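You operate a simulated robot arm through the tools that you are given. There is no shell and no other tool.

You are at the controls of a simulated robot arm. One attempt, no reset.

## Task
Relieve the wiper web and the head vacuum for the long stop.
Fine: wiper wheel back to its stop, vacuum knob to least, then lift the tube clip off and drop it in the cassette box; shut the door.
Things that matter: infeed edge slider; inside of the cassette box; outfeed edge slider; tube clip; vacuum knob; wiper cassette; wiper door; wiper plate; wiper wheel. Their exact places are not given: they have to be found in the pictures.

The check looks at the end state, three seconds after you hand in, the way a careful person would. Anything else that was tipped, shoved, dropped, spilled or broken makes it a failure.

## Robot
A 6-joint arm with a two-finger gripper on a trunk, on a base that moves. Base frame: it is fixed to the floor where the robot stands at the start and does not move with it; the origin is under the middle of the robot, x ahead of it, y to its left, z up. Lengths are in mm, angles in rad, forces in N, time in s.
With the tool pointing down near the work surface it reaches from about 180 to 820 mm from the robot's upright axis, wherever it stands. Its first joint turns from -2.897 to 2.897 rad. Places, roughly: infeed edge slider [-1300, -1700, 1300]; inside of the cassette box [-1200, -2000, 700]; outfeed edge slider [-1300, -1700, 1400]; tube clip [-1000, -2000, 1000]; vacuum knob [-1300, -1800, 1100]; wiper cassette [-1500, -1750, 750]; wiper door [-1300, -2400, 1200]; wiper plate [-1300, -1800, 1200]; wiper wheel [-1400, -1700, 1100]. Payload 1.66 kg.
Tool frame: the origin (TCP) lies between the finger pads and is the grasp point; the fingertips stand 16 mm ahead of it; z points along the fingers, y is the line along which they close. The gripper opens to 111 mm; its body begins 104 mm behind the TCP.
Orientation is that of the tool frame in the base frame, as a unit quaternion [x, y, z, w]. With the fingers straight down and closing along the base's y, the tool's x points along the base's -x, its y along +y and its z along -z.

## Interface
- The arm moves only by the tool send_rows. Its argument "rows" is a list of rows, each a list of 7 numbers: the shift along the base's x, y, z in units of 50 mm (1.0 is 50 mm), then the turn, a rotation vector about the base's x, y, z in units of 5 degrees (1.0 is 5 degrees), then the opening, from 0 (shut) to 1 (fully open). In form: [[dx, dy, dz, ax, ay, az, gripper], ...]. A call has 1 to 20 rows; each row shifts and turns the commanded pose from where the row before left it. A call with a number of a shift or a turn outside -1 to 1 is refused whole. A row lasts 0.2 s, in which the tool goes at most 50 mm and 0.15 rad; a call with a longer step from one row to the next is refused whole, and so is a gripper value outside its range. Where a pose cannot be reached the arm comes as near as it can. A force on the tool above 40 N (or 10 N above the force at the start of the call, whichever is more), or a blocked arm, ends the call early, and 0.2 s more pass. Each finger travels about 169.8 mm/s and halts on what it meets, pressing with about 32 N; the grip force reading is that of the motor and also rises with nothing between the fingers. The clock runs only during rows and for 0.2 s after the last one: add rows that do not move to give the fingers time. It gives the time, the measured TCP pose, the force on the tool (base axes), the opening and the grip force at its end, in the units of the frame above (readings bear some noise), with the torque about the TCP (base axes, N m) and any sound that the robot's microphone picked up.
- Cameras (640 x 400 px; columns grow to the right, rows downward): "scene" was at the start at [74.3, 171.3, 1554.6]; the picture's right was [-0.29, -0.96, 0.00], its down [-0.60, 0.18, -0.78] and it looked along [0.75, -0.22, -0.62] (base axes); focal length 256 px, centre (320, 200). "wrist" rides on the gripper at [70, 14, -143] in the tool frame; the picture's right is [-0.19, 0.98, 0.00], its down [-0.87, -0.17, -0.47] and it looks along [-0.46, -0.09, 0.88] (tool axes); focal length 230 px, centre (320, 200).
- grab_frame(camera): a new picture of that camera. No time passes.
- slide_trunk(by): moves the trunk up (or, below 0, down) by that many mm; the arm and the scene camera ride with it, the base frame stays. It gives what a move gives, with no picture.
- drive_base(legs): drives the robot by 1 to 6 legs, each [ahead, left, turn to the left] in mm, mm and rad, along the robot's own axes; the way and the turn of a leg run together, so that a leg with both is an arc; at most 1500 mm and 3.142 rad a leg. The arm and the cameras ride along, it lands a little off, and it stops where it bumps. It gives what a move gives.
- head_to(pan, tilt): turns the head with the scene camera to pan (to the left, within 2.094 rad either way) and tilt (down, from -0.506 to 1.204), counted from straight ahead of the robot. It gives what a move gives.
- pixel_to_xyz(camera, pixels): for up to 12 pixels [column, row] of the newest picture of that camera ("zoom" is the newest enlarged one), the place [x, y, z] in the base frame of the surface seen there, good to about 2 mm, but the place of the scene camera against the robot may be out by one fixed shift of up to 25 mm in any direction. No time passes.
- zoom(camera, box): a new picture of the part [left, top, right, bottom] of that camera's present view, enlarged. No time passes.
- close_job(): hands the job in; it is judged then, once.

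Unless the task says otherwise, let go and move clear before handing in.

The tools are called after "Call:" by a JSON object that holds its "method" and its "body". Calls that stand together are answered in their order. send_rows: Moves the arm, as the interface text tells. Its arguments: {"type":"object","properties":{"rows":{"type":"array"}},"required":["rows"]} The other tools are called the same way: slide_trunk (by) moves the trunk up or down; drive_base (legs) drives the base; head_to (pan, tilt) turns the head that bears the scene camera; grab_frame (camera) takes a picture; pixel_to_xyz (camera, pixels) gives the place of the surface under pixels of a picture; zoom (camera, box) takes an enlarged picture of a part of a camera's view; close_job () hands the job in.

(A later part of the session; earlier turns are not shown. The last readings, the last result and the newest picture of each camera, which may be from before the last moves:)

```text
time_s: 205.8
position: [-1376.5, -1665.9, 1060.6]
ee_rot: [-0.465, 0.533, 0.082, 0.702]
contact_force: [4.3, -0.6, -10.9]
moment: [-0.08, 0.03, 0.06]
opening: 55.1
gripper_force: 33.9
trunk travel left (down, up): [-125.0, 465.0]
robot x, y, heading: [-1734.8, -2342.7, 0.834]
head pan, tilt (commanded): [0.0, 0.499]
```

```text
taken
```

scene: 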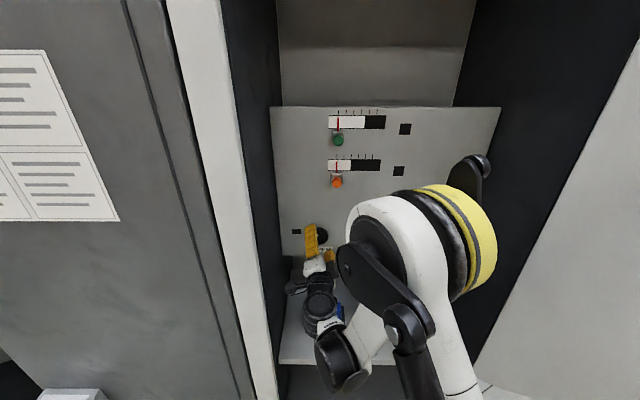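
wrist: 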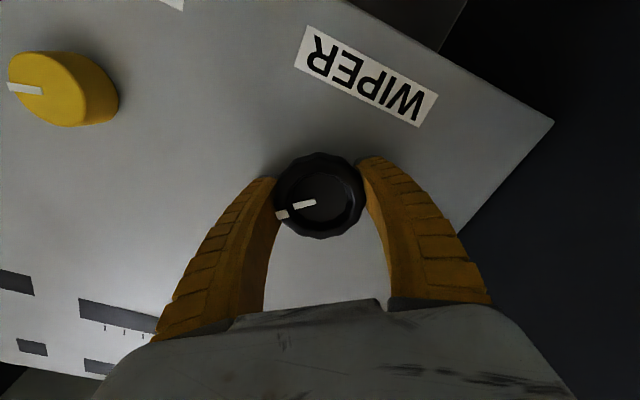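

No stop yet at roughly 350°. I'll continue another 50°.

Call:
{"method": "send_rows", "body": {"rows": [[0, 0, -0.01, -0.6733, -0.7394, 0, 0.35], [0, 0, 0, -0.6733, -0.7394, 0, 0.35], [0, 0, 0, -0.6733, -0.7394, 0, 0.35], [0, 0, 0, -0.6733, -0.7394, 0, 0.35], [0, 0, 0, -0.6733, -0.7394, 0, 0.35], [0, 0, 0, -0.6733, -0.7394, 0, 0.35], [0, 0, 0, -0.6733, -0.7394, 0, 0.35], [0, 0, 0, -0.6733, -0.7394, 0, 0.35], [0, 0, 0, -0.6733, -0.7394, 0, 0.35], [0, 0, 0, -0.6733, -0.7394, 0, 0.35]]}}

Call:
{"method": "grab_frame", "body": {"camera": "wrist"}}

```text
time_s: 208.0
position: [-1377.5, -1665.3, 1060.1]
ee_rot: [-0.642, 0.286, -0.222, 0.676]
contact_force: [13.2, 14.6, 21.1]
moment: [-0.32, 0.35, -0.1]
opening: 54.5
gripper_force: 34.0
trunk travel left (down, up): [-125.0, 465.0]
robot x, y, heading: [-1732.5, -2346.5, 0.835]
head pan, tilt (commanded): [0.0, 0.499]
```

```text
taken
```

wrist: 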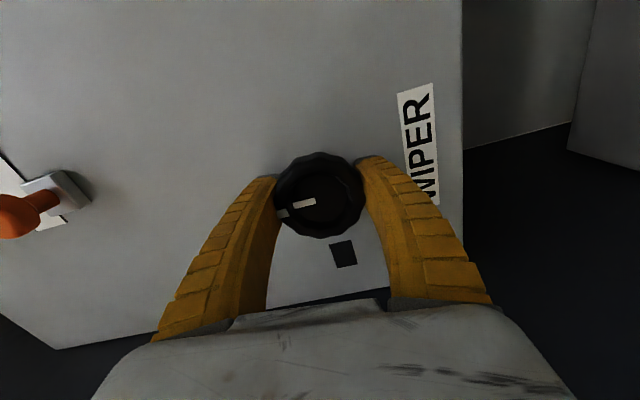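

Still no stop (about 408° in all). I'll do another regrip cycle, spinning back with slightly larger turn steps.

Call:
{"method": "send_rows", "body": {"rows": [[0, 0, 0, 0, 0, 0, 0.9], [0, 0, 0, 0, 0, 0, 0.9], [0, 0, 0, 0.875, 0.961, 0, 0.9], [0, 0, 0, 0.875, 0.961, 0, 0.9], [0, 0, 0, 0.875, 0.961, 0, 0.9], [0, 0, 0, 0.875, 0.961, 0, 0.9], [0, 0, 0, 0.875, 0.961, 0, 0.9], [0, 0, 0, 0.875, 0.961, 0, 0.9], [0, 0, 0, 0.875, 0.961, 0, 0.9], [0, 0, 0, 0.875, 0.961, 0, 0.9], [0, 0, 0, 0.875, 0.961, 0, 0.9], [0, 0, 0, 0.875, 0.961, 0, 0.9], [0, 0, 0, 0.875, 0.961, 0, 0.9], [0, 0, 0, 0.875, 0.961, 0, 0.9], [0, 0, 0, 0.875, 0.961, 0, 0.9], [0, 0, 0, 0.875, 0.961, 0, 0.9], [0, 0, 0, 0.875, 0.961, 0, 0.9], [0, 0, 0, 0.875, 0.961, 0, 0.9], [0, 0, 0, 0.875, 0.961, 0, 0.9], [0, 0, 0, 0.875, 0.961, 0, 0.9]]}}

Call:
{"method": "send_rows", "body": {"rows": [[0, 0, 0, 0.875, 0.961, 0, 0.9], [0, 0, 0, 0.875, 0.961, 0, 0.9], [0, 0, 0, 0.875, 0.961, 0, 0.9], [0, 0, 0, 0.875, 0.961, 0, 0.9], [0, 0, 0, 0.875, 0.961, 0, 0.9], [0, 0, 0, 0.875, 0.961, 0, 0.9], [0, 0, 0, 0.875, 0.961, 0, 0.9], [0, 0, 0, 0.875, 0.961, 0, 0.9], [0, 0, 0, 0.4, 0.44, 0, 0.9], [0, 0, 0, 0, 0, 0, 0.35], [0, 0, 0, 0, 0, 0, 0.35], [0, 0, 0, 0, 0, 0, 0.35]]}}

Call:
{"method": "grab_frame", "body": {"camera": "wrist"}}

```text
time_s: 212.2
position: [-1378.0, -1664.5, 1059.7]
ee_rot: [-0.092, 0.7, 0.456, 0.542]
contact_force: [-0.4, -0.2, 0.0]
moment: [-0.03, -0.01, 0.0]
opening: 100.6
gripper_force: 0.7
trunk travel left (down, up): [-125.0, 465.0]
robot x, y, heading: [-1732.6, -2346.7, 0.837]
head pan, tilt (commanded): [0.0, 0.499]
```

```text
time_s: 214.8
position: [-1378.6, -1664.5, 1060.0]
ee_rot: [0.242, 0.665, 0.653, 0.271]
contact_force: [1.0, 1.6, -1.9]
moment: [-0.02, 0.01, 0.09]
opening: 54.4
gripper_force: 33.9
trunk travel left (down, up): [-125.0, 465.0]
robot x, y, heading: [-1731.9, -2348.6, 0.835]
head pan, tilt (commanded): [0.0, 0.499]
```

```text
taken
```

wrist: 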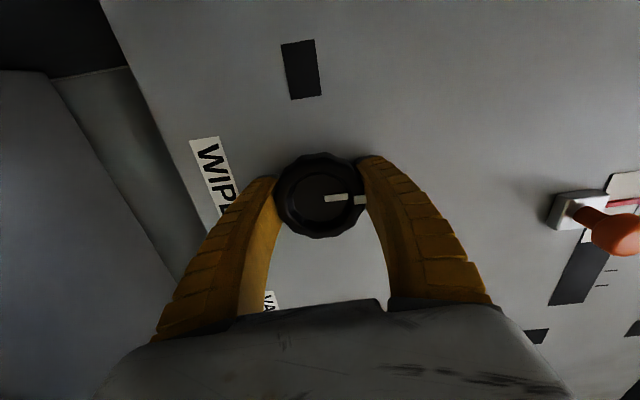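

Gripped again with almost no side load. Turning counter-clockwise through another long stretch.

Call:
{"method": "send_rows", "body": {"rows": [[0, 0, 0, -0.8, -0.88, 0, 0.35], [0, 0, 0, -0.8, -0.88, 0, 0.35], [0, 0, 0, -0.8, -0.88, 0, 0.35], [0, 0, 0, -0.8, -0.88, 0, 0.35], [0, 0, 0, -0.8, -0.88, 0, 0.35], [0, 0, 0, -0.8, -0.88, 0, 0.35], [0, 0, 0, -0.8, -0.88, 0, 0.35], [0, 0, 0, -0.8, -0.88, 0, 0.35], [0, 0, 0, -0.8, -0.88, 0, 0.35], [0, 0, 0, -0.8, -0.88, 0, 0.35], [0, 0, 0, -0.8, -0.88, 0, 0.35], [0, 0, 0, -0.8, -0.88, 0, 0.35], [0, 0, 0, -0.8, -0.88, 0, 0.35], [0, 0, 0, -0.8, -0.88, 0, 0.35]]}}

Call:
{"method": "grab_frame", "body": {"camera": "wrist"}}

```text
time_s: 217.8
position: [-1378.2, -1666.2, 1059.7]
ee_rot: [-0.262, 0.656, 0.309, 0.637]
contact_force: [6.4, 5.9, 4.8]
moment: [0.26, 0.42, 0.01]
opening: 54.9
gripper_force: 33.8
trunk travel left (down, up): [-125.0, 465.0]
robot x, y, heading: [-1734.9, -2345.1, 0.831]
head pan, tilt (commanded): [0.0, 0.499]
```

```text
taken
```

wrist: 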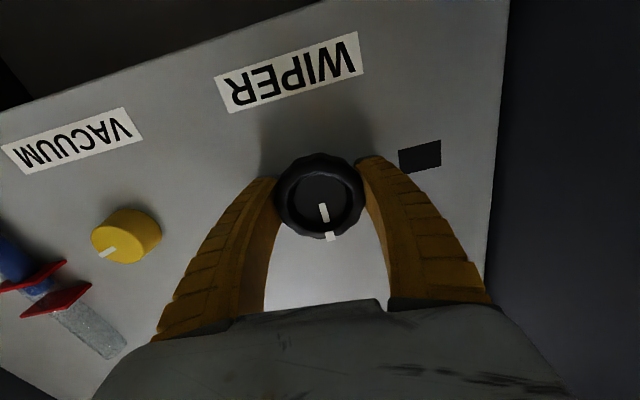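

The wheel stopped following: its pointer slipped to straight up (330,235 in the inverted view) and torque rose to about 0.5 N m — that is the stop. I'll open and back away.

Call:
{"method": "send_rows", "body": {"rows": [[0, 0, 0, 0, 0, 0, 0.85], [0, 0, 0, 0, 0, 0, 0.85], [-0.45, -0.49, 0, 0, 0, 0, 0.85], [-0.45, -0.49, 0, 0, 0, 0, 0.85], [0, 0, 0, 0, 0, 0, 0.85]]}}

Call:
{"method": "grab_frame", "body": {"camera": "wrist"}}

Call:
{"method": "zoom", "body": {"camera": "wrist", "box": [220, 60, 460, 210]}}

```text
time_s: 219.0
position: [-1424.4, -1714.5, 1057.4]
ee_rot: [-0.263, 0.655, 0.31, 0.637]
contact_force: [0.2, 0.3, 0.1]
moment: [-0.03, 0.0, -0.01]
opening: 95.0
gripper_force: 0.7
trunk travel left (down, up): [-125.0, 465.0]
robot x, y, heading: [-1735.3, -2345.0, 0.839]
head pan, tilt (commanded): [0.0, 0.499]
```

```text
taken
```

wrist: 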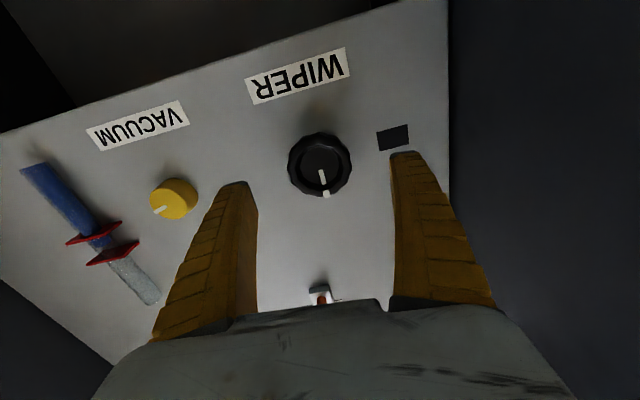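

```text
2.67 times, centred on (340, 135) of wrist
```

zoom: 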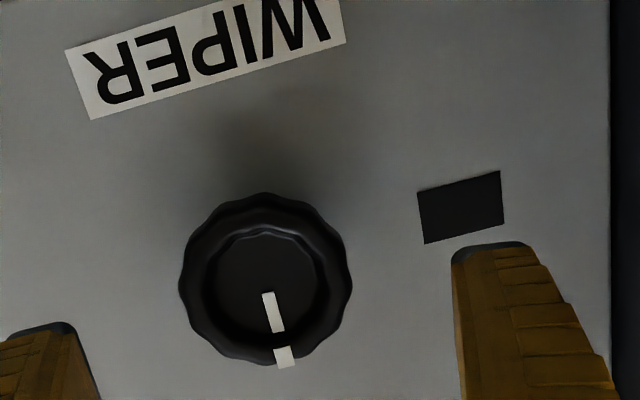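

The wheel rests at its stop with pointer straight up and the lamp dark. Next the vacuum knob (173,198): I move across in front of it, pre-rotating the wrist clockwise.

Call:
{"method": "send_rows", "body": {"rows": [[0.587, -0.535, 0.013, 0.875, 0.961, 0, 0.75], [0.587, -0.535, 0.013, 0.875, 0.961, 0, 0.7], [0.587, -0.535, 0.013, 0.875, 0.961, 0, 0.65], [0.587, -0.535, 0.013, 0.875, 0.961, 0, 0.6], [0, 0, 0, 0.875, 0.961, 0, 0.6], [0, 0, 0, 0.875, 0.961, 0, 0.6], [0, 0, 0, 0.875, 0.961, 0, 0.6], [0, 0, 0, 0.875, 0.961, 0, 0.6], [0, 0, 0, 0.875, 0.961, 0, 0.6], [0, 0, 0, 0.875, 0.961, 0, 0.6], [0, 0, 0, 0.875, 0.961, 0, 0.6], [0, 0, 0, 0.875, 0.961, 0, 0.6], [0, 0, 0, 0, 0, 0, 0.6]]}}

Call:
{"method": "grab_frame", "body": {"camera": "wrist"}}

```text
time_s: 221.8
position: [-1298.5, -1804.3, 1082.0]
ee_rot: [0.213, 0.673, 0.641, 0.301]
contact_force: [-1.0, 0.7, -0.4]
moment: [0.01, 0.0, 0.0]
opening: 68.2
gripper_force: 0.9
out of reach, approached as far as the arm can: row 1, 2, 3, 4
trunk travel left (down, up): [-125.0, 465.0]
robot x, y, heading: [-1735.4, -2349.2, 0.835]
head pan, tilt (commanded): [0.0, 0.499]
```

```text
taken
```

wrist: 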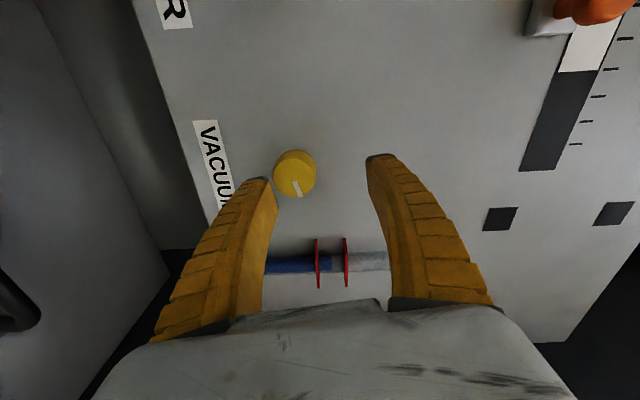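

Some rows were out of reach (the tool ended at z=1082), so the arm is cramped at this height; lowering the trunk will help. First I measure the knob (297,175) with the wrist camera.

Call:
{"method": "pixel_to_xyz", "body": {"camera": "wrist", "pixels": [[276, 175], [315, 170], [297, 152], [293, 194], [293, 178], [330, 262], [317, 265], [346, 262], [250, 120]]}}

Call:
{"method": "slide_trunk", "body": {"by": -90}}

```text
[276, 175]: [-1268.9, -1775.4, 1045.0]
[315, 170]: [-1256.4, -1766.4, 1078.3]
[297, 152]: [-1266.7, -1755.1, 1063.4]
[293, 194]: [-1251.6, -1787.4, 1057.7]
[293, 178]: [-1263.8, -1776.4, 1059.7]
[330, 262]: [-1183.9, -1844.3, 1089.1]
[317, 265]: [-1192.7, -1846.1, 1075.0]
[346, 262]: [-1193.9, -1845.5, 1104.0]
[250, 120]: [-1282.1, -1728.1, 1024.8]
```

```text
time_s: 223.0
position: [-1297.3, -1806.6, 994.3]
ee_rot: [0.212, 0.675, 0.64, 0.3]
contact_force: [-0.2, 1.0, -0.3]
moment: [0.0, -0.02, 0.02]
opening: 68.4
gripper_force: 0.7
trunk travel left (down, up): [-35.0, 555.0]
robot x, y, heading: [-1738.7, -2347.2, 0.831]
head pan, tilt (commanded): [0.0, 0.499]
```

Knob centre is t≈-262, z≈1061. With the trunk lowered I raise the tool back to 1061 and advance around the knob.

Call:
{"method": "send_rows", "body": {"rows": [[0.033, -0.03, 0.667, 0, 0, 0, 0.6], [0.033, -0.03, 0.667, 0, 0, 0, 0.6], [0, 0, 0, 0, 0, 0, 0.6]]}}

Call:
{"method": "grab_frame", "body": {"camera": "wrist"}}

```text
time_s: 223.8
position: [-1293.9, -1810.8, 1061.9]
ee_rot: [0.21, 0.674, 0.641, 0.302]
contact_force: [0.0, -0.6, -0.7]
moment: [0.04, -0.03, 0.01]
opening: 68.7
gripper_force: 0.9
trunk travel left (down, up): [-35.0, 555.0]
robot x, y, heading: [-1734.0, -2346.7, 0.837]
head pan, tilt (commanded): [0.0, 0.499]
```

```text
taken
```

wrist: 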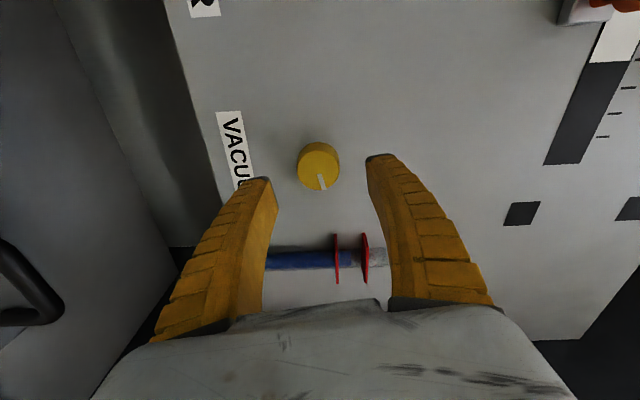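

Aligned with the knob at (318,167). Advancing 49 mm and closing.

Call:
{"method": "send_rows", "body": {"rows": [[0.33, 0.362, 0, 0, 0, 0, 0.6], [0.33, 0.362, 0, 0, 0, 0, 0.6], [0, 0, 0, 0, 0, 0, 0.6], [0, 0, 0, 0, 0, 0, 0.25], [0, 0, 0, 0, 0, 0, 0.25], [0, 0, 0, 0, 0, 0, 0.25]]}}

Call:
{"method": "grab_frame", "body": {"camera": "wrist"}}

```text
time_s: 225.2
position: [-1260.6, -1773.8, 1060.3]
ee_rot: [0.211, 0.675, 0.64, 0.302]
contact_force: [-2.3, -9.3, -11.0]
moment: [0.01, 0.03, -0.43]
opening: 33.9
gripper_force: 33.4
trunk travel left (down, up): [-35.0, 555.0]
robot x, y, heading: [-1735.4, -2348.4, 0.834]
head pan, tilt (commanded): [0.0, 0.499]
```

```text
taken
```

wrist: 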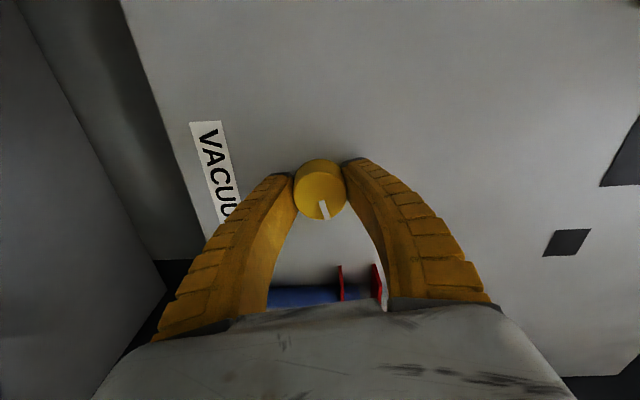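

Gripped at 33.9 mm. Turning counter-clockwise about 48° and watching the blue gauge.

Call:
{"method": "send_rows", "body": {"rows": [[0, 0, -0.014, 0, 0, 0, 0.25], [0, 0, 0, -0.8, -0.88, 0, 0.25], [0, 0, 0, -0.8, -0.88, 0, 0.25], [0, 0, 0, -0.8, -0.88, 0, 0.25], [0, 0, 0, -0.8, -0.88, 0, 0.25], [0, 0, 0, -0.8, -0.88, 0, 0.25], [0, 0, 0, -0.8, -0.88, 0, 0.25], [0, 0, 0, -0.8, -0.88, 0, 0.25], [0, 0, 0, -0.8, -0.88, 0, 0.25]]}}

Call:
{"method": "grab_frame", "body": {"camera": "wrist"}}

```text
time_s: 227.2
position: [-1260.6, -1774.3, 1059.8]
ee_rot: [-0.079, 0.701, 0.465, 0.535]
contact_force: [0.7, -18.9, -15.6]
moment: [0.05, 0.0, -0.32]
opening: 33.1
gripper_force: 33.7
trunk travel left (down, up): [-35.0, 555.0]
robot x, y, heading: [-1732.5, -2347.2, 0.838]
head pan, tilt (commanded): [0.0, 0.499]
```

```text
taken
```

wrist: 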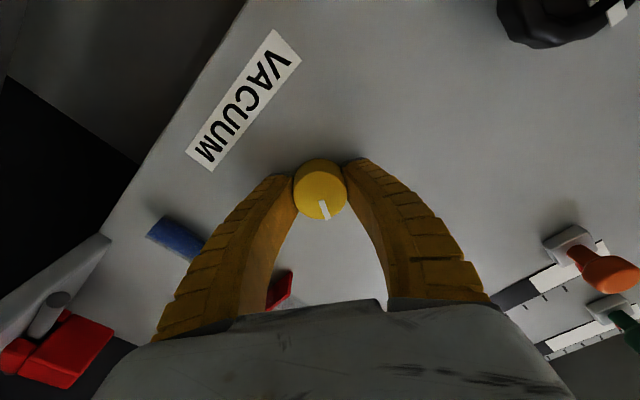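

The knob follows. I'll relieve the side load a little and continue turning.

Call:
{"method": "send_rows", "body": {"rows": [[0.005, -0.02, -0.016, 0, 0, 0, 0.25], [0, 0, 0, -0.8, -0.88, 0, 0.25], [0, 0, 0, -0.8, -0.88, 0, 0.25], [0, 0, 0, -0.8, -0.88, 0, 0.25], [0, 0, 0, -0.8, -0.88, 0, 0.25], [0, 0, 0, -0.8, -0.88, 0, 0.25], [0, 0, 0, -0.8, -0.88, 0, 0.25], [0, 0, 0, -0.8, -0.88, 0, 0.25], [0, 0, 0, -0.8, -0.88, 0, 0.25], [0, 0, 0, -0.8, -0.88, 0, 0.25]]}}

Call:
{"method": "grab_frame", "body": {"camera": "wrist"}}

Call:
{"method": "grab_frame", "body": {"camera": "scene"}}

```text
time_s: 229.4
position: [-1261.8, -1774.9, 1058.6]
ee_rot: [-0.388, 0.589, 0.178, 0.686]
contact_force: [8.8, -13.9, 0.3]
moment: [0.3, 0.29, -0.21]
opening: 30.3
gripper_force: 33.9
trunk travel left (down, up): [-35.0, 555.0]
robot x, y, heading: [-1734.4, -2347.7, 0.841]
head pan, tilt (commanded): [0.0, 0.499]
```

```text
taken
```

wrist: 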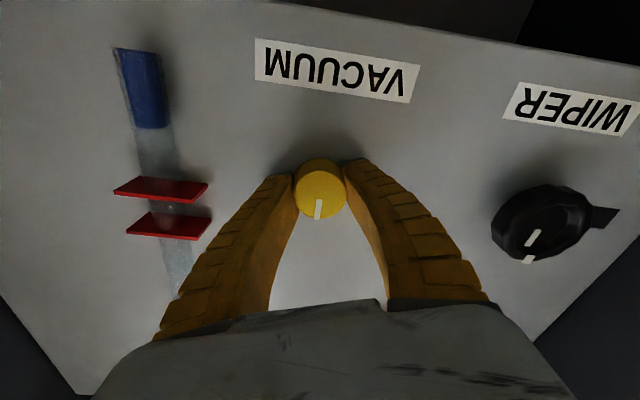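

```text
taken
```

scene: 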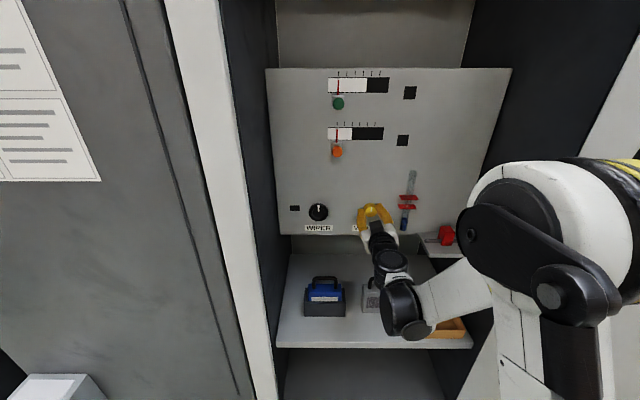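

The blue gauge column has dropped (now only 110–165, 50–125), so counter-clockwise is "less". The pointer sits at 12 o'clock with torque about 0.4 N m, maybe the stop; I'll turn 12° further to confirm.

Call:
{"method": "send_rows", "body": {"rows": [[0, 0, 0, -0.8, -0.88, 0, 0.25], [0, 0, 0, -0.8, -0.88, 0, 0.25], [0, 0, 0, 0, 0, 0, 0.25]]}}

Call:
{"method": "grab_frame", "body": {"camera": "wrist"}}

```text
time_s: 230.2
position: [-1260.9, -1775.5, 1058.7]
ee_rot: [-0.447, 0.545, 0.106, 0.701]
contact_force: [10.3, -10.0, 12.1]
moment: [0.17, 0.04, -0.12]
opening: 29.6
gripper_force: 33.5
trunk travel left (down, up): [-35.0, 555.0]
robot x, y, heading: [-1738.4, -2346.8, 0.832]
head pan, tilt (commanded): [0.0, 0.499]
```

```text
taken
```

wrist: 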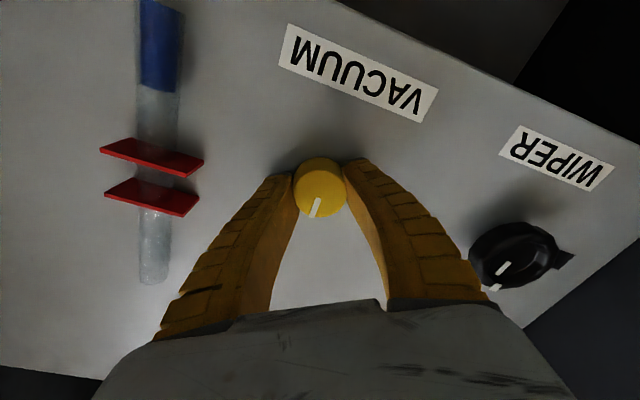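

The pointer stayed near 12 o'clock while the fingers moved on, which suggests the stop. I'll release, back off and inspect knob and gauge.

Call:
{"method": "send_rows", "body": {"rows": [[0, 0, 0, 0, 0, 0, 0.6], [0, 0, 0, 0, 0, 0, 0.6], [-0.45, -0.49, 0, 0, 0, 0, 0.6], [-0.45, -0.49, 0, 0, 0, 0, 0.6], [0, 0, 0, 0, 0, 0, 0.6]]}}

Call:
{"method": "grab_frame", "body": {"camera": "wrist"}}

Call:
{"method": "zoom", "body": {"camera": "scene", "box": [280, 150, 440, 250]}}

```text
time_s: 231.4
position: [-1305.9, -1821.7, 1059.1]
ee_rot: [-0.448, 0.545, 0.105, 0.701]
contact_force: [-0.3, -0.5, 0.0]
moment: [-0.03, 0.01, 0.01]
opening: 68.1
gripper_force: 1.2
trunk travel left (down, up): [-35.0, 555.0]
robot x, y, heading: [-1731.4, -2346.9, 0.837]
head pan, tilt (commanded): [0.0, 0.499]
```

```text
taken
```

wrist: 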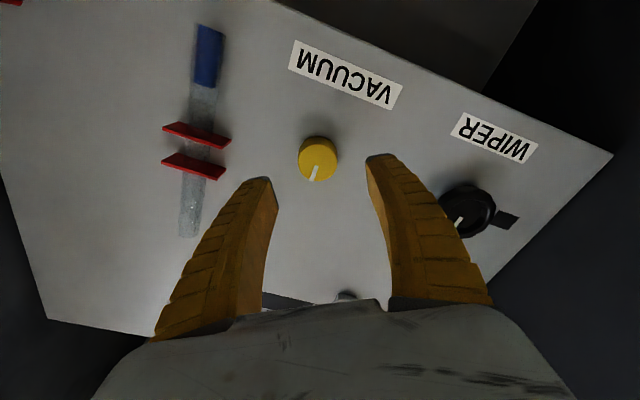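

```text
4.00 times, centred on (360, 200) of scene
```

zoom: 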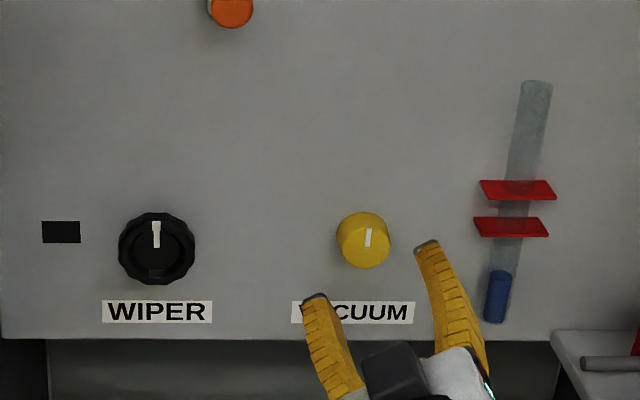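

The knob pointer is at, or within a few degrees of, 12 o'clock (zoom 368,237) and the blue column is at a small remainder. To be sure, I'll regrip and press counter-clockwise once more.

Call:
{"method": "send_rows", "body": {"rows": [[0, 0, 0.04, 0.875, 0.961, 0, 0.6], [0, 0, 0, 0.875, 0.961, 0, 0.6], [0, 0, 0, 0.875, 0.961, 0, 0.6], [0, 0, 0, 0.875, 0.961, 0, 0.6], [0, 0, 0, 0.875, 0.961, 0, 0.6], [0, 0, 0, 0.875, 0.961, 0, 0.6], [0, 0, 0, 0.875, 0.961, 0, 0.6], [0, 0, 0, 0.875, 0.961, 0, 0.6], [0, 0, 0, 0.875, 0.961, 0, 0.6], [0, 0, 0, 0.875, 0.961, 0, 0.6], [0, 0, 0, 0.875, 0.961, 0, 0.6], [0.453, 0.497, 0, 0, 0, 0, 0.6], [0.453, 0.497, 0, 0, 0, 0, 0.6], [0, 0, 0, 0, 0, 0, 0.6], [0, 0, 0, 0, 0, 0, 0.2], [0, 0, 0, 0, 0, 0, 0.2], [0, 0, 0, 0, 0, 0, 0.2]]}}

Call:
{"method": "grab_frame", "body": {"camera": "wrist"}}

```text
time_s: 235.0
position: [-1258.9, -1771.7, 1059.5]
ee_rot: [-0.039, 0.704, 0.493, 0.51]
contact_force: [7.5, -16.5, -20.4]
moment: [0.18, 0.08, -0.37]
opening: 34.2
gripper_force: 33.9
trunk travel left (down, up): [-35.0, 555.0]
robot x, y, heading: [-1733.3, -2345.9, 0.838]
head pan, tilt (commanded): [0.0, 0.499]
```

```text
taken
```

wrist: 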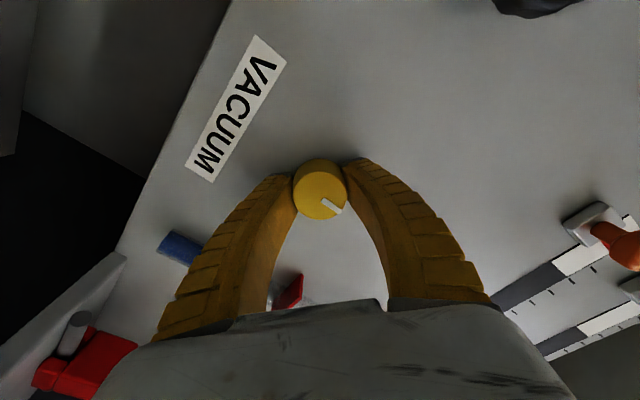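

Regripped (34.2 mm). I'll relieve the side load and turn counter-clockwise 36° to test the stop.

Call:
{"method": "send_rows", "body": {"rows": [[0.018, -0.016, -0.028, 0, 0, 0, 0.2], [0, 0, 0, -0.8, -0.88, 0, 0.2], [0, 0, 0, -0.8, -0.88, 0, 0.2], [0, 0, 0, -0.8, -0.88, 0, 0.2], [0, 0, 0, -0.8, -0.88, 0, 0.2]]}}

Call:
{"method": "grab_frame", "body": {"camera": "wrist"}}

```text
time_s: 236.2
position: [-1259.8, -1772.5, 1059.9]
ee_rot: [-0.187, 0.679, 0.38, 0.6]
contact_force: [3.6, -9.5, -6.0]
moment: [0.31, 0.51, -0.01]
opening: 30.5
gripper_force: 34.3
trunk travel left (down, up): [-35.0, 555.0]
robot x, y, heading: [-1732.4, -2346.3, 0.841]
head pan, tilt (commanded): [0.0, 0.499]
```

```text
taken
```

wrist: 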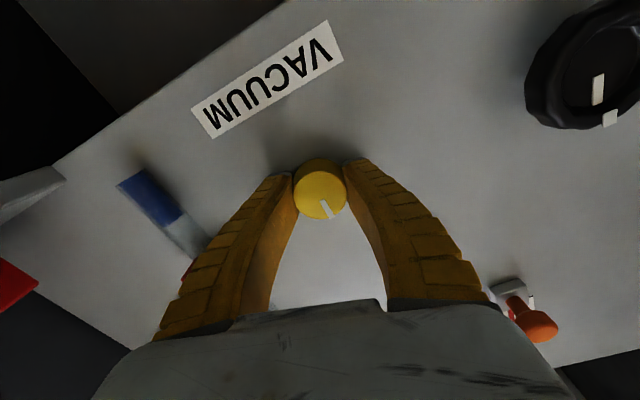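

Torque of about 0.59 N m with the pointer still at 12 o'clock confirms the knob is on its lower stop. Releasing and backing off, then looking at the clip.

Call:
{"method": "send_rows", "body": {"rows": [[0, 0, 0, 0, 0, 0, 0.6], [0, 0, 0, 0, 0, 0, 0.6], [-0.45, -0.49, 0, 0, 0, 0, 0.6], [-0.45, -0.49, 0, 0, 0, 0, 0.6], [0, 0, 0, 0, 0, 0, 0.6]]}}

Call:
{"method": "grab_frame", "body": {"camera": "scene"}}

Call:
{"method": "zoom", "body": {"camera": "scene", "box": [280, 150, 480, 275]}}

```text
time_s: 237.4
position: [-1303.9, -1822.9, 1058.9]
ee_rot: [-0.186, 0.679, 0.379, 0.6]
contact_force: [0.2, 0.7, 0.8]
moment: [-0.04, 0.02, -0.01]
opening: 68.3
gripper_force: 0.8
trunk travel left (down, up): [-35.0, 555.0]
robot x, y, heading: [-1732.2, -2346.8, 0.837]
head pan, tilt (commanded): [0.0, 0.499]
```

```text
taken
```

scene: 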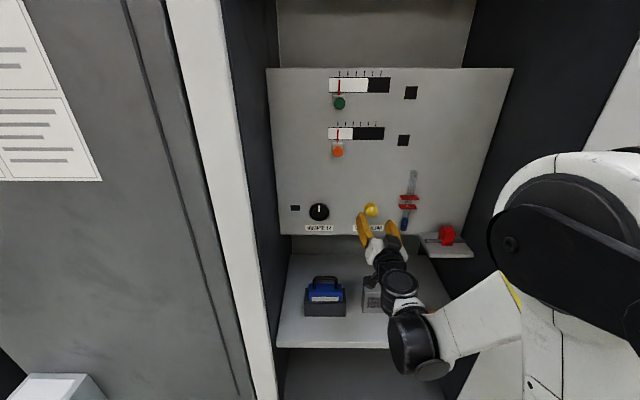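

```text
3.20 times, centred on (380, 212) of scene
```

zoom: 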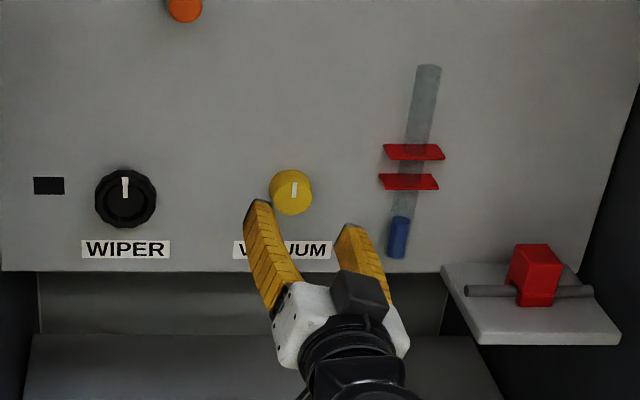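

The clip is a red block straddling a grey tube that lies along a small ledge (zoom 535,275). I'll measure clip, tube and ledge.

Call:
{"method": "pixel_to_xyz", "body": {"camera": "zoom", "pixels": [[518, 248], [555, 245], [562, 265], [520, 265], [518, 300], [555, 300], [538, 258], [480, 290], [585, 292], [475, 335], [615, 335], [450, 268]]}}

Call:
{"method": "pixel_to_xyz", "body": {"camera": "scene", "pixels": [[427, 333], [463, 335], [440, 320], [430, 322], [372, 300], [325, 290], [470, 345], [280, 345], [450, 240], [447, 228], [470, 325], [462, 320]]}}

```text
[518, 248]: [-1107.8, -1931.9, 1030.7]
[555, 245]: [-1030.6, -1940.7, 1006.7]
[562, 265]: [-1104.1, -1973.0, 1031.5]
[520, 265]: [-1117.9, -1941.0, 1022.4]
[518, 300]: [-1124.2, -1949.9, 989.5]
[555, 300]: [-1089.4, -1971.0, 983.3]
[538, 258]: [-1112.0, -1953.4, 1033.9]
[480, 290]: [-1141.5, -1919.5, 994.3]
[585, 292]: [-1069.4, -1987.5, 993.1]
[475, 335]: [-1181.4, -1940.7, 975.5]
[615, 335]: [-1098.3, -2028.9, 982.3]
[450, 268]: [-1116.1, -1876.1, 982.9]
```

```text
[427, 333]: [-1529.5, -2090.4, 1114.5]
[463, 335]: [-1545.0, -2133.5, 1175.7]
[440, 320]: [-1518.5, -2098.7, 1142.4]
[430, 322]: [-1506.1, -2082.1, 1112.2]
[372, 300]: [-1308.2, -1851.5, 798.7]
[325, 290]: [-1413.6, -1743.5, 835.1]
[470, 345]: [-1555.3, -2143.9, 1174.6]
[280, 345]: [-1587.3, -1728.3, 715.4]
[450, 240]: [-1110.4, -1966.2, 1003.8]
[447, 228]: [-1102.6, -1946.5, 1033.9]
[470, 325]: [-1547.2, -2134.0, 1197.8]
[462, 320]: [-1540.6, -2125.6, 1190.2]
```

Corrected, the clip spans about t -475…-507, n -2185…-2215, z 969…1020, with the tube low through it. I'll roll the wrist so the camera is above the gripper (needed for the low reach later), in free space here.

Call:
{"method": "send_rows", "body": {"rows": [[0, 0, 0, 0.875, 0.961, 0, 0.6], [0, 0, 0, 0.875, 0.961, 0, 0.6], [0, 0, 0, 0.875, 0.961, 0, 0.6], [0, 0, 0, 0.875, 0.961, 0, 0.6], [0, 0, 0, 0.875, 0.961, 0, 0.6], [0, 0, 0, 0.875, 0.961, 0, 0.6], [0, 0, 0, 0.875, 0.961, 0, 0.6], [0, 0, 0, 0.875, 0.961, 0, 0.6], [0, 0, 0, 0.875, 0.961, 0, 0.6], [0, 0, 0, 0.875, 0.961, 0, 0.6], [0, 0, 0, 0.875, 0.961, 0, 0.6], [0, 0, 0, 0.875, 0.961, 0, 0.6], [0, 0, 0, 0.875, 0.961, 0, 0.6], [0, 0, 0, 0.875, 0.961, 0, 0.6], [0, 0, 0, 0.875, 0.961, 0, 0.6], [0, 0, 0, 0.875, 0.961, 0, 0.6], [0, 0, 0, 0.875, 0.961, 0, 0.6], [0, 0, 0, 0.875, 0.961, 0, 0.6], [0, 0, 0, 0.875, 0.961, 0, 0.6], [0, 0, 0, 0.875, 0.961, 0, 0.6]]}}

Call:
{"method": "send_rows", "body": {"rows": [[0, 0, 0, 0.875, 0.961, 0, 0.6], [0, 0, 0, 0.875, 0.961, 0, 0.6], [0, 0, 0, 0.875, 0.961, 0, 0.6], [0, 0, 0, 0.875, 0.961, 0, 0.6], [0, 0, 0, 0.875, 0.961, 0, 0.6], [0, 0, 0, 0, 0, 0, 0.6]]}}

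Call:
{"method": "grab_frame", "body": {"camera": "wrist"}}

Call:
{"method": "grab_frame", "body": {"camera": "scene"}}

```text
time_s: 241.6
position: [-1307.1, -1822.1, 1059.8]
ee_rot: [0.542, 0.457, 0.7, -0.087]
contact_force: [-0.5, 0.3, -1.0]
moment: [-0.01, 0.03, -0.01]
opening: 68.5
gripper_force: 1.6
trunk travel left (down, up): [-35.0, 555.0]
robot x, y, heading: [-1735.0, -2349.1, 0.833]
head pan, tilt (commanded): [0.0, 0.499]
```

```text
time_s: 243.0
position: [-1304.7, -1822.2, 1059.3]
ee_rot: [0.648, 0.289, 0.646, -0.28]
contact_force: [0.6, -0.5, 0.4]
moment: [-0.01, 0.03, 0.02]
opening: 68.5
gripper_force: 1.5
trunk travel left (down, up): [-35.0, 555.0]
robot x, y, heading: [-1735.2, -2348.4, 0.836]
head pan, tilt (commanded): [0.0, 0.499]
```

```text
taken
```

wrist: 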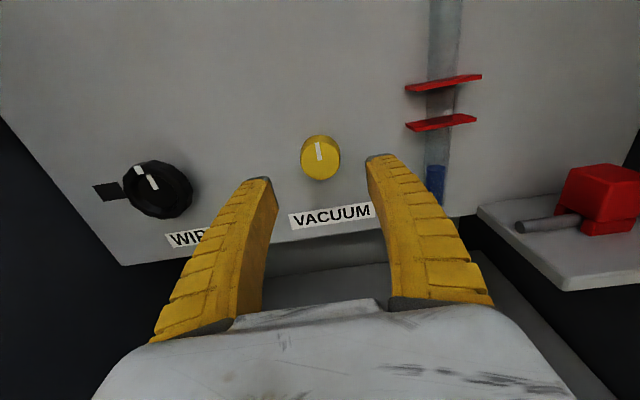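

```text
taken
```

scene: 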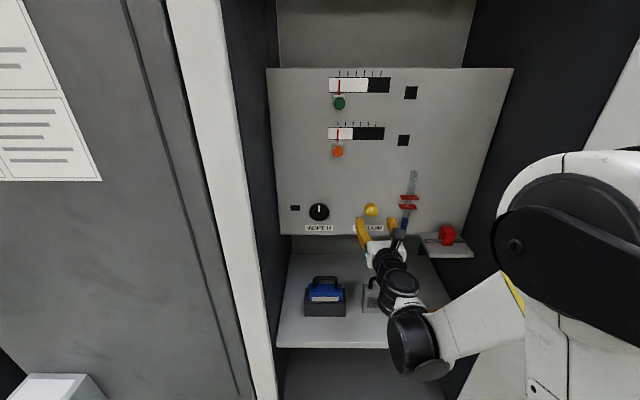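

Camera is now on top; both pointers read straight up and the clip shows at (600,195). I'll measure the clip and tube with the wrist camera.

Call:
{"method": "pixel_to_xyz", "body": {"camera": "wrist", "pixels": [[572, 170], [610, 165], [636, 172], [585, 195], [568, 185], [585, 212], [600, 228], [540, 222], [525, 226], [480, 208], [568, 288], [620, 200]]}}

Call:
{"method": "zoom", "body": {"camera": "wrist", "box": [440, 130, 640, 310]}}

```text
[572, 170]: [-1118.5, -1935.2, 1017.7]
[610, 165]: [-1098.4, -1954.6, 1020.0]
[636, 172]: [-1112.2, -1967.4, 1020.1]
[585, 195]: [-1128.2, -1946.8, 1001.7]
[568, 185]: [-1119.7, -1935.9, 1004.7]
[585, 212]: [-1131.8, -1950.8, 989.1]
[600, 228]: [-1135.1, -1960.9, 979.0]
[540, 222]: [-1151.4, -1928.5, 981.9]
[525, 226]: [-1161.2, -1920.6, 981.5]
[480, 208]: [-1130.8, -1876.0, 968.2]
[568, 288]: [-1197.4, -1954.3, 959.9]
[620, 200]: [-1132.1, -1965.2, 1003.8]
```

```text
2.22 times, centred on (540, 220) of wrist
```

zoom: 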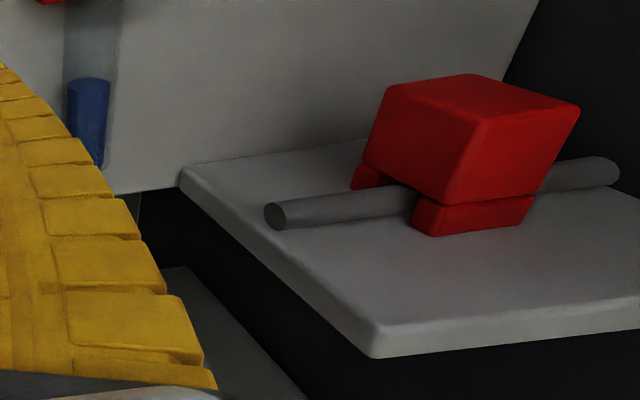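

The clip's block is about 30 mm wide at t≈-491, 32 mm deep at n≈-2199, top z=1020, standing on two jaws over the tube. Before reaching right I check where the arm's elbow is (pixels around (580,200)) relative to the door.

Call:
{"method": "pixel_to_xyz", "body": {"camera": "scene", "pixels": [[515, 245], [560, 165], [620, 170], [630, 250], [600, 300], [500, 310], [450, 320], [410, 335], [430, 370], [610, 110], [637, 130], [540, 380]]}}

Call:
{"method": "head_to", "body": {"pan": -0.7, "tilt": 0.5}}

Call:
{"method": "grab_frame", "body": {"camera": "scene"}}

```text
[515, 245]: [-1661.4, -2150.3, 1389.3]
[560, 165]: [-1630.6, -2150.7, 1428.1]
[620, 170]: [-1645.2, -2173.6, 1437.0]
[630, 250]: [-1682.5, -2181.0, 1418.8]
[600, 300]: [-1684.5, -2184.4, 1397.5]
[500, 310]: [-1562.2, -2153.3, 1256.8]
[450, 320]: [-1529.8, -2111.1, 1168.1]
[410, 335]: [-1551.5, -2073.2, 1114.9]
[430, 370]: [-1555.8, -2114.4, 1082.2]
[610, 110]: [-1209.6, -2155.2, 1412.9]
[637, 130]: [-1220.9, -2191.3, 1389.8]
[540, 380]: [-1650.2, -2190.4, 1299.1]
```

```text
time_s: 244.1
position: [-1305.8, -1821.7, 1059.1]
ee_rot: [0.648, 0.29, 0.646, -0.28]
contact_force: [-0.8, -0.9, 0.3]
moment: [-0.03, 0.04, -0.03]
opening: 68.5
gripper_force: 1.5
trunk travel left (down, up): [-35.0, 555.0]
robot x, y, heading: [-1733.4, -2346.6, 0.835]
head pan, tilt (commanded): [-0.7, 0.499]
```

```text
taken
```

scene: 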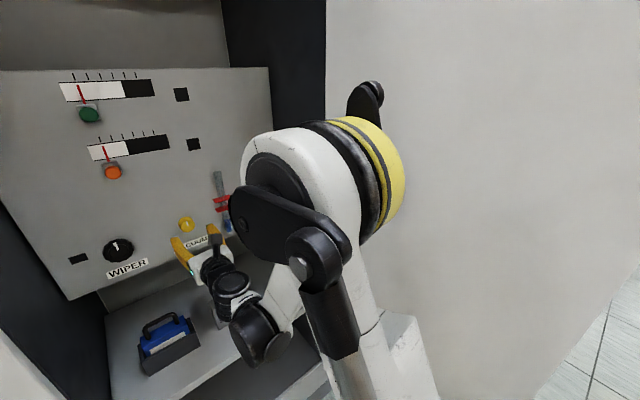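

The elbow (about t -250…-380, n≈-2700) is far from the door plane (t≈-730 there), so reaching right is fine. I'll back out slightly and move right in front of the clip at z=1059, above its top.

Call:
{"method": "send_rows", "body": {"rows": [[0.48, -0.6, 0, 0, 0, 0, 0.6], [0.48, -0.6, 0, 0, 0, 0, 0.6], [0.48, -0.6, 0, 0, 0, 0, 0.6], [0.48, -0.6, 0, 0, 0, 0, 0.6], [0.48, -0.6, 0, 0, 0, 0, 0.6], [0.48, -0.6, 0, 0, 0, 0, 0.6], [0, 0, 0, 0, 0, 0, 0.6]]}}

Call:
{"method": "grab_frame", "body": {"camera": "wrist"}}

Call:
{"method": "grab_frame", "body": {"camera": "scene"}}

```text
time_s: 245.7
position: [-1166.7, -1995.6, 1063.9]
ee_rot: [0.648, 0.289, 0.647, -0.28]
contact_force: [0.9, -0.6, 0.5]
moment: [0.02, 0.03, 0.04]
opening: 68.1
gripper_force: 0.9
out of reach, approached as far as the arm can: row 2
trunk travel left (down, up): [-35.0, 555.0]
robot x, y, heading: [-1732.6, -2348.1, 0.839]
head pan, tilt (commanded): [-0.7, 0.499]
```

```text
taken
```

wrist: 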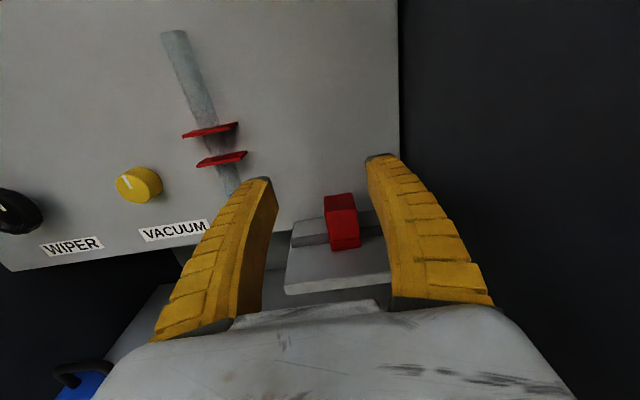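

```text
taken
```

scene: 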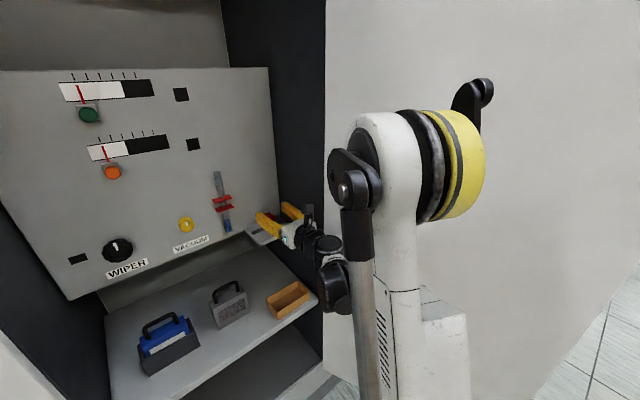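

The clip lies between the fingers' line at (342,222) and the scene view now shows the tan box clearly at (288,298). I'll measure both.

Call:
{"method": "pixel_to_xyz", "body": {"camera": "wrist", "pixels": [[330, 205], [355, 203], [345, 235], [335, 225], [358, 225], [326, 196], [350, 194], [310, 238], [290, 280], [385, 270], [265, 370]]}}

Call:
{"method": "pixel_to_xyz", "body": {"camera": "scene", "pixels": [[267, 298], [290, 282], [309, 294], [284, 316], [288, 298], [295, 300], [280, 305], [290, 290], [320, 300], [230, 305], [165, 340], [222, 278]]}}

Call:
{"method": "zoom", "body": {"camera": "scene", "box": [190, 240, 350, 340]}}

```text
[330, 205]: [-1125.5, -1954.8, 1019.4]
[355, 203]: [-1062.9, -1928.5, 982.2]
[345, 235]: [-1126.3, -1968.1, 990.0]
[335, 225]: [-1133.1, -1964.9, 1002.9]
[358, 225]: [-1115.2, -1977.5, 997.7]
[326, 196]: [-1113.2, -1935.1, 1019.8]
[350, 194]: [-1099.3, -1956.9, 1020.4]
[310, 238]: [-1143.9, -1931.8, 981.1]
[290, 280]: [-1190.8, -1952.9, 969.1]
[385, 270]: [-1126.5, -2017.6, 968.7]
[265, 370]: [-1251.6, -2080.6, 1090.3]
```

```text
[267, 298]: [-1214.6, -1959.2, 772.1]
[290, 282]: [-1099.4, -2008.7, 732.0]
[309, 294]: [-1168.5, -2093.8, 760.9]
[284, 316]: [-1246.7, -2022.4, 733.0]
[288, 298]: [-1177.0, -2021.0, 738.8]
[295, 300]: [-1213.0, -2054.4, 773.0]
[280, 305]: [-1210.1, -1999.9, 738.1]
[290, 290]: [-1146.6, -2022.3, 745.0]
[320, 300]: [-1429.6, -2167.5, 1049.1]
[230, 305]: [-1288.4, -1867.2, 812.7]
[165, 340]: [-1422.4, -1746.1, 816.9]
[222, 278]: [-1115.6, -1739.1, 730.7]
```

```text
4.00 times, centred on (270, 290) of scene
```

zoom: 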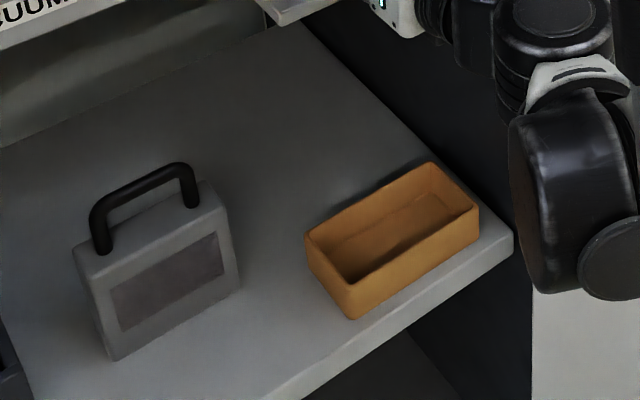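

The box is about 130×75 mm, inside floor near z=725, rim z=758, centre about t=-480, n=-2312. First the clip: I shift 10 mm right, lower to z≈1007 in front of it, and look.

Call:
{"method": "send_rows", "body": {"rows": [[0.155, -0.141, -0.57, 0, 0, 0, 0.6], [0, 0, -0.57, 0, 0, 0, 0.6], [0, 0, 0, 0, 0, 0, 0.6]]}}

Call:
{"method": "grab_frame", "body": {"camera": "wrist"}}

```text
time_s: 246.5
position: [-1158.7, -2001.0, 1005.9]
ee_rot: [0.648, 0.29, 0.646, -0.28]
contact_force: [1.1, 0.3, 0.3]
moment: [-0.03, 0.01, -0.01]
opening: 68.4
gripper_force: 1.0
trunk travel left (down, up): [-35.0, 555.0]
robot x, y, heading: [-1732.6, -2347.6, 0.837]
head pan, tilt (commanded): [-0.7, 0.499]
```

```text
taken
```

wrist: 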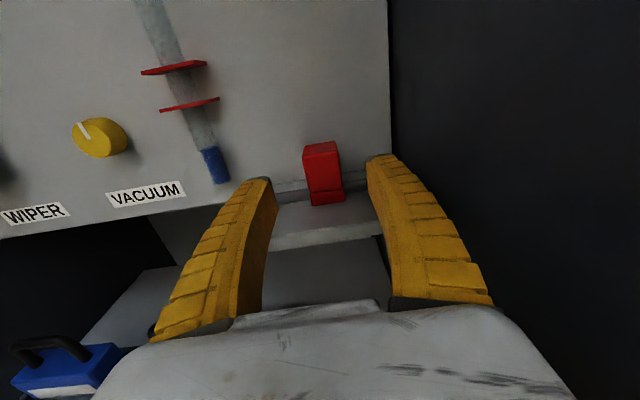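

The clip (323,173) is centred between the fingertips. I advance 61 mm so the pads flank the red block, then look before closing.

Call:
{"method": "send_rows", "body": {"rows": [[0.409, 0.449, 0, 0, 0, 0, 0.6], [0.409, 0.449, 0, 0, 0, 0, 0.6], [0, 0, 0, 0, 0, 0, 0.6]]}}

Call:
{"method": "grab_frame", "body": {"camera": "wrist"}}

Call:
{"method": "zoom", "body": {"camera": "scene", "box": [200, 170, 360, 270]}}

```text
time_s: 247.3
position: [-1118.6, -1955.6, 1006.3]
ee_rot: [0.648, 0.289, 0.647, -0.279]
contact_force: [0.4, 0.2, -0.2]
moment: [0.01, 0.0, -0.03]
opening: 68.7
gripper_force: 1.3
trunk travel left (down, up): [-35.0, 555.0]
robot x, y, heading: [-1732.3, -2346.5, 0.833]
head pan, tilt (commanded): [-0.7, 0.499]
```

```text
taken
```

wrist: 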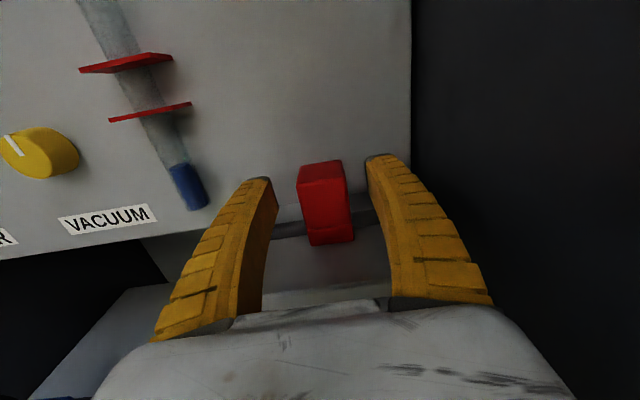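

```text
4.00 times, centred on (280, 220) of scene
```

zoom: 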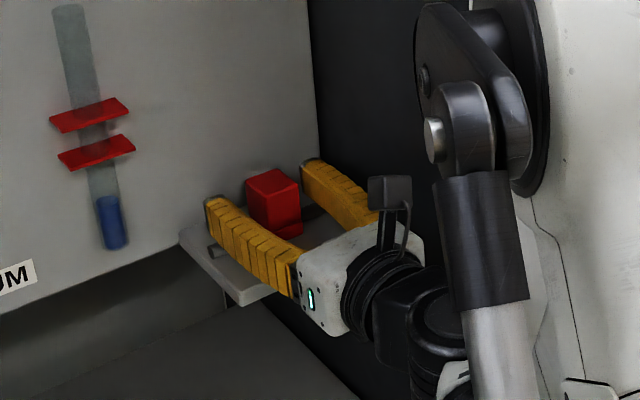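

The pads flank the block on both sides with no contact. Closing on it.

Call:
{"method": "send_rows", "body": {"rows": [[0, 0, 0, 0, 0, 0, 0.2], [0, 0, 0, 0, 0, 0, 0.15], [0, 0, 0, 0, 0, 0, 0.15], [0, 0, 0, 0, 0, 0, 0.15]]}}

Call:
{"method": "grab_frame", "body": {"camera": "wrist"}}

```text
time_s: 248.3
position: [-1119.4, -1956.6, 1005.4]
ee_rot: [0.648, 0.29, 0.646, -0.28]
contact_force: [-0.2, 0.7, 1.3]
moment: [0.03, -0.02, 0.01]
opening: 24.8
gripper_force: 32.3
trunk travel left (down, up): [-35.0, 555.0]
robot x, y, heading: [-1735.6, -2347.7, 0.833]
head pan, tilt (commanded): [-0.7, 0.499]
```

```text
taken
```

wrist: 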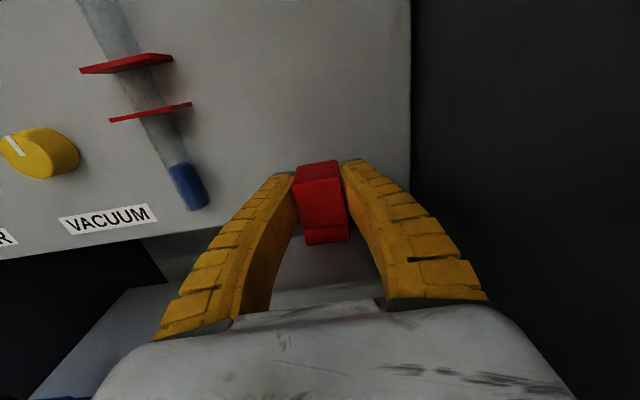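

Gripped at 24.8 mm with little load. Lifting straight up slowly, 60 mm.

Call:
{"method": "send_rows", "body": {"rows": [[0, 0, 0.1, 0, 0, 0, 0.15], [0, 0, 0.1, 0, 0, 0, 0.15], [0, 0, 0.15, 0, 0, 0, 0.15], [0, 0, 0.2, 0, 0, 0, 0.15], [0, 0, 0.2, 0, 0, 0, 0.15], [0, 0, 0.2, 0, 0, 0, 0.15], [0, 0, 0.25, 0, 0, 0, 0.15], [0, 0, 0, 0, 0, 0, 0.15]]}}

Call:
{"method": "grab_frame", "body": {"camera": "wrist"}}

Call:
{"method": "zoom", "body": {"camera": "scene", "box": [200, 150, 360, 250]}}

```text
time_s: 250.1
position: [-1118.5, -1956.1, 1066.1]
ee_rot: [0.648, 0.289, 0.647, -0.28]
contact_force: [0.0, -0.2, -0.6]
moment: [-0.01, -0.03, 0.02]
opening: 25.0
gripper_force: 32.1
trunk travel left (down, up): [-35.0, 555.0]
robot x, y, heading: [-1732.3, -2348.7, 0.837]
head pan, tilt (commanded): [-0.7, 0.499]
```

```text
taken
```

wrist: 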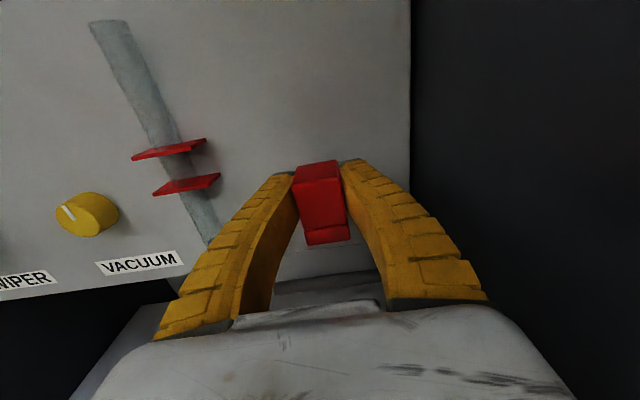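

```text
4.00 times, centred on (280, 200) of scene
```

zoom: 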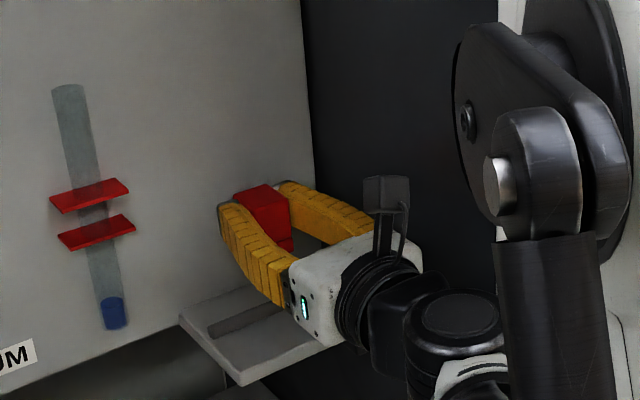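

The clip is off the tube and held (zoom 265,210). I'll drive the base back 180 mm to give the arm room for the low reach.

Call:
{"method": "drive_base", "body": {"legs": [[-180, 0, 0]]}}

Call:
{"method": "grab_frame", "body": {"camera": "scene"}}

Call:
{"method": "grab_frame", "body": {"camera": "wrist"}}

```text
time_s: 251.6
position: [-1238.1, -2088.7, 1066.2]
ee_rot: [0.648, 0.29, 0.646, -0.28]
contact_force: [0.4, 0.2, -0.1]
moment: [0.03, -0.01, 0.02]
opening: 25.0
gripper_force: 32.2
trunk travel left (down, up): [-35.0, 555.0]
robot x, y, heading: [-1852.9, -2482.1, 0.833]
head pan, tilt (commanded): [-0.7, 0.499]
```

```text
taken
```

scene: 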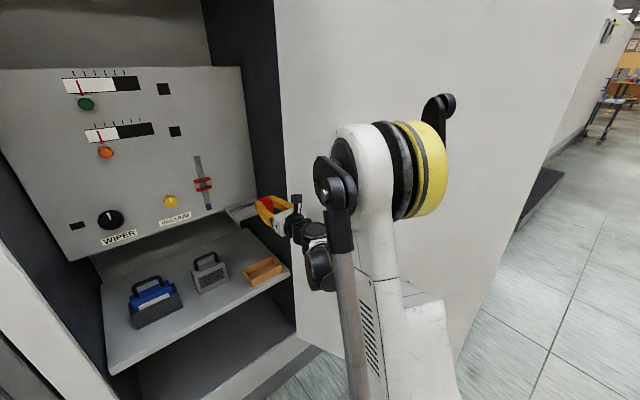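

```text
taken
```

wrist: 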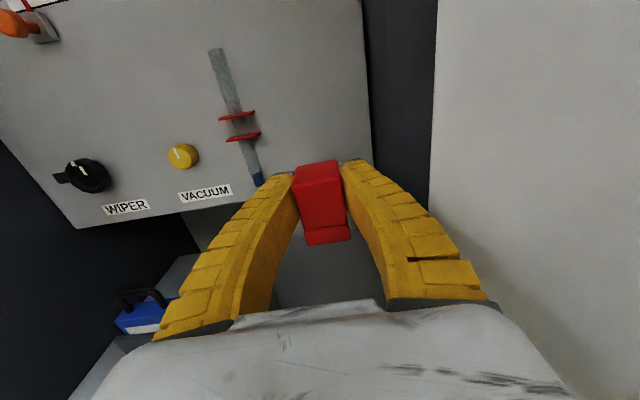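

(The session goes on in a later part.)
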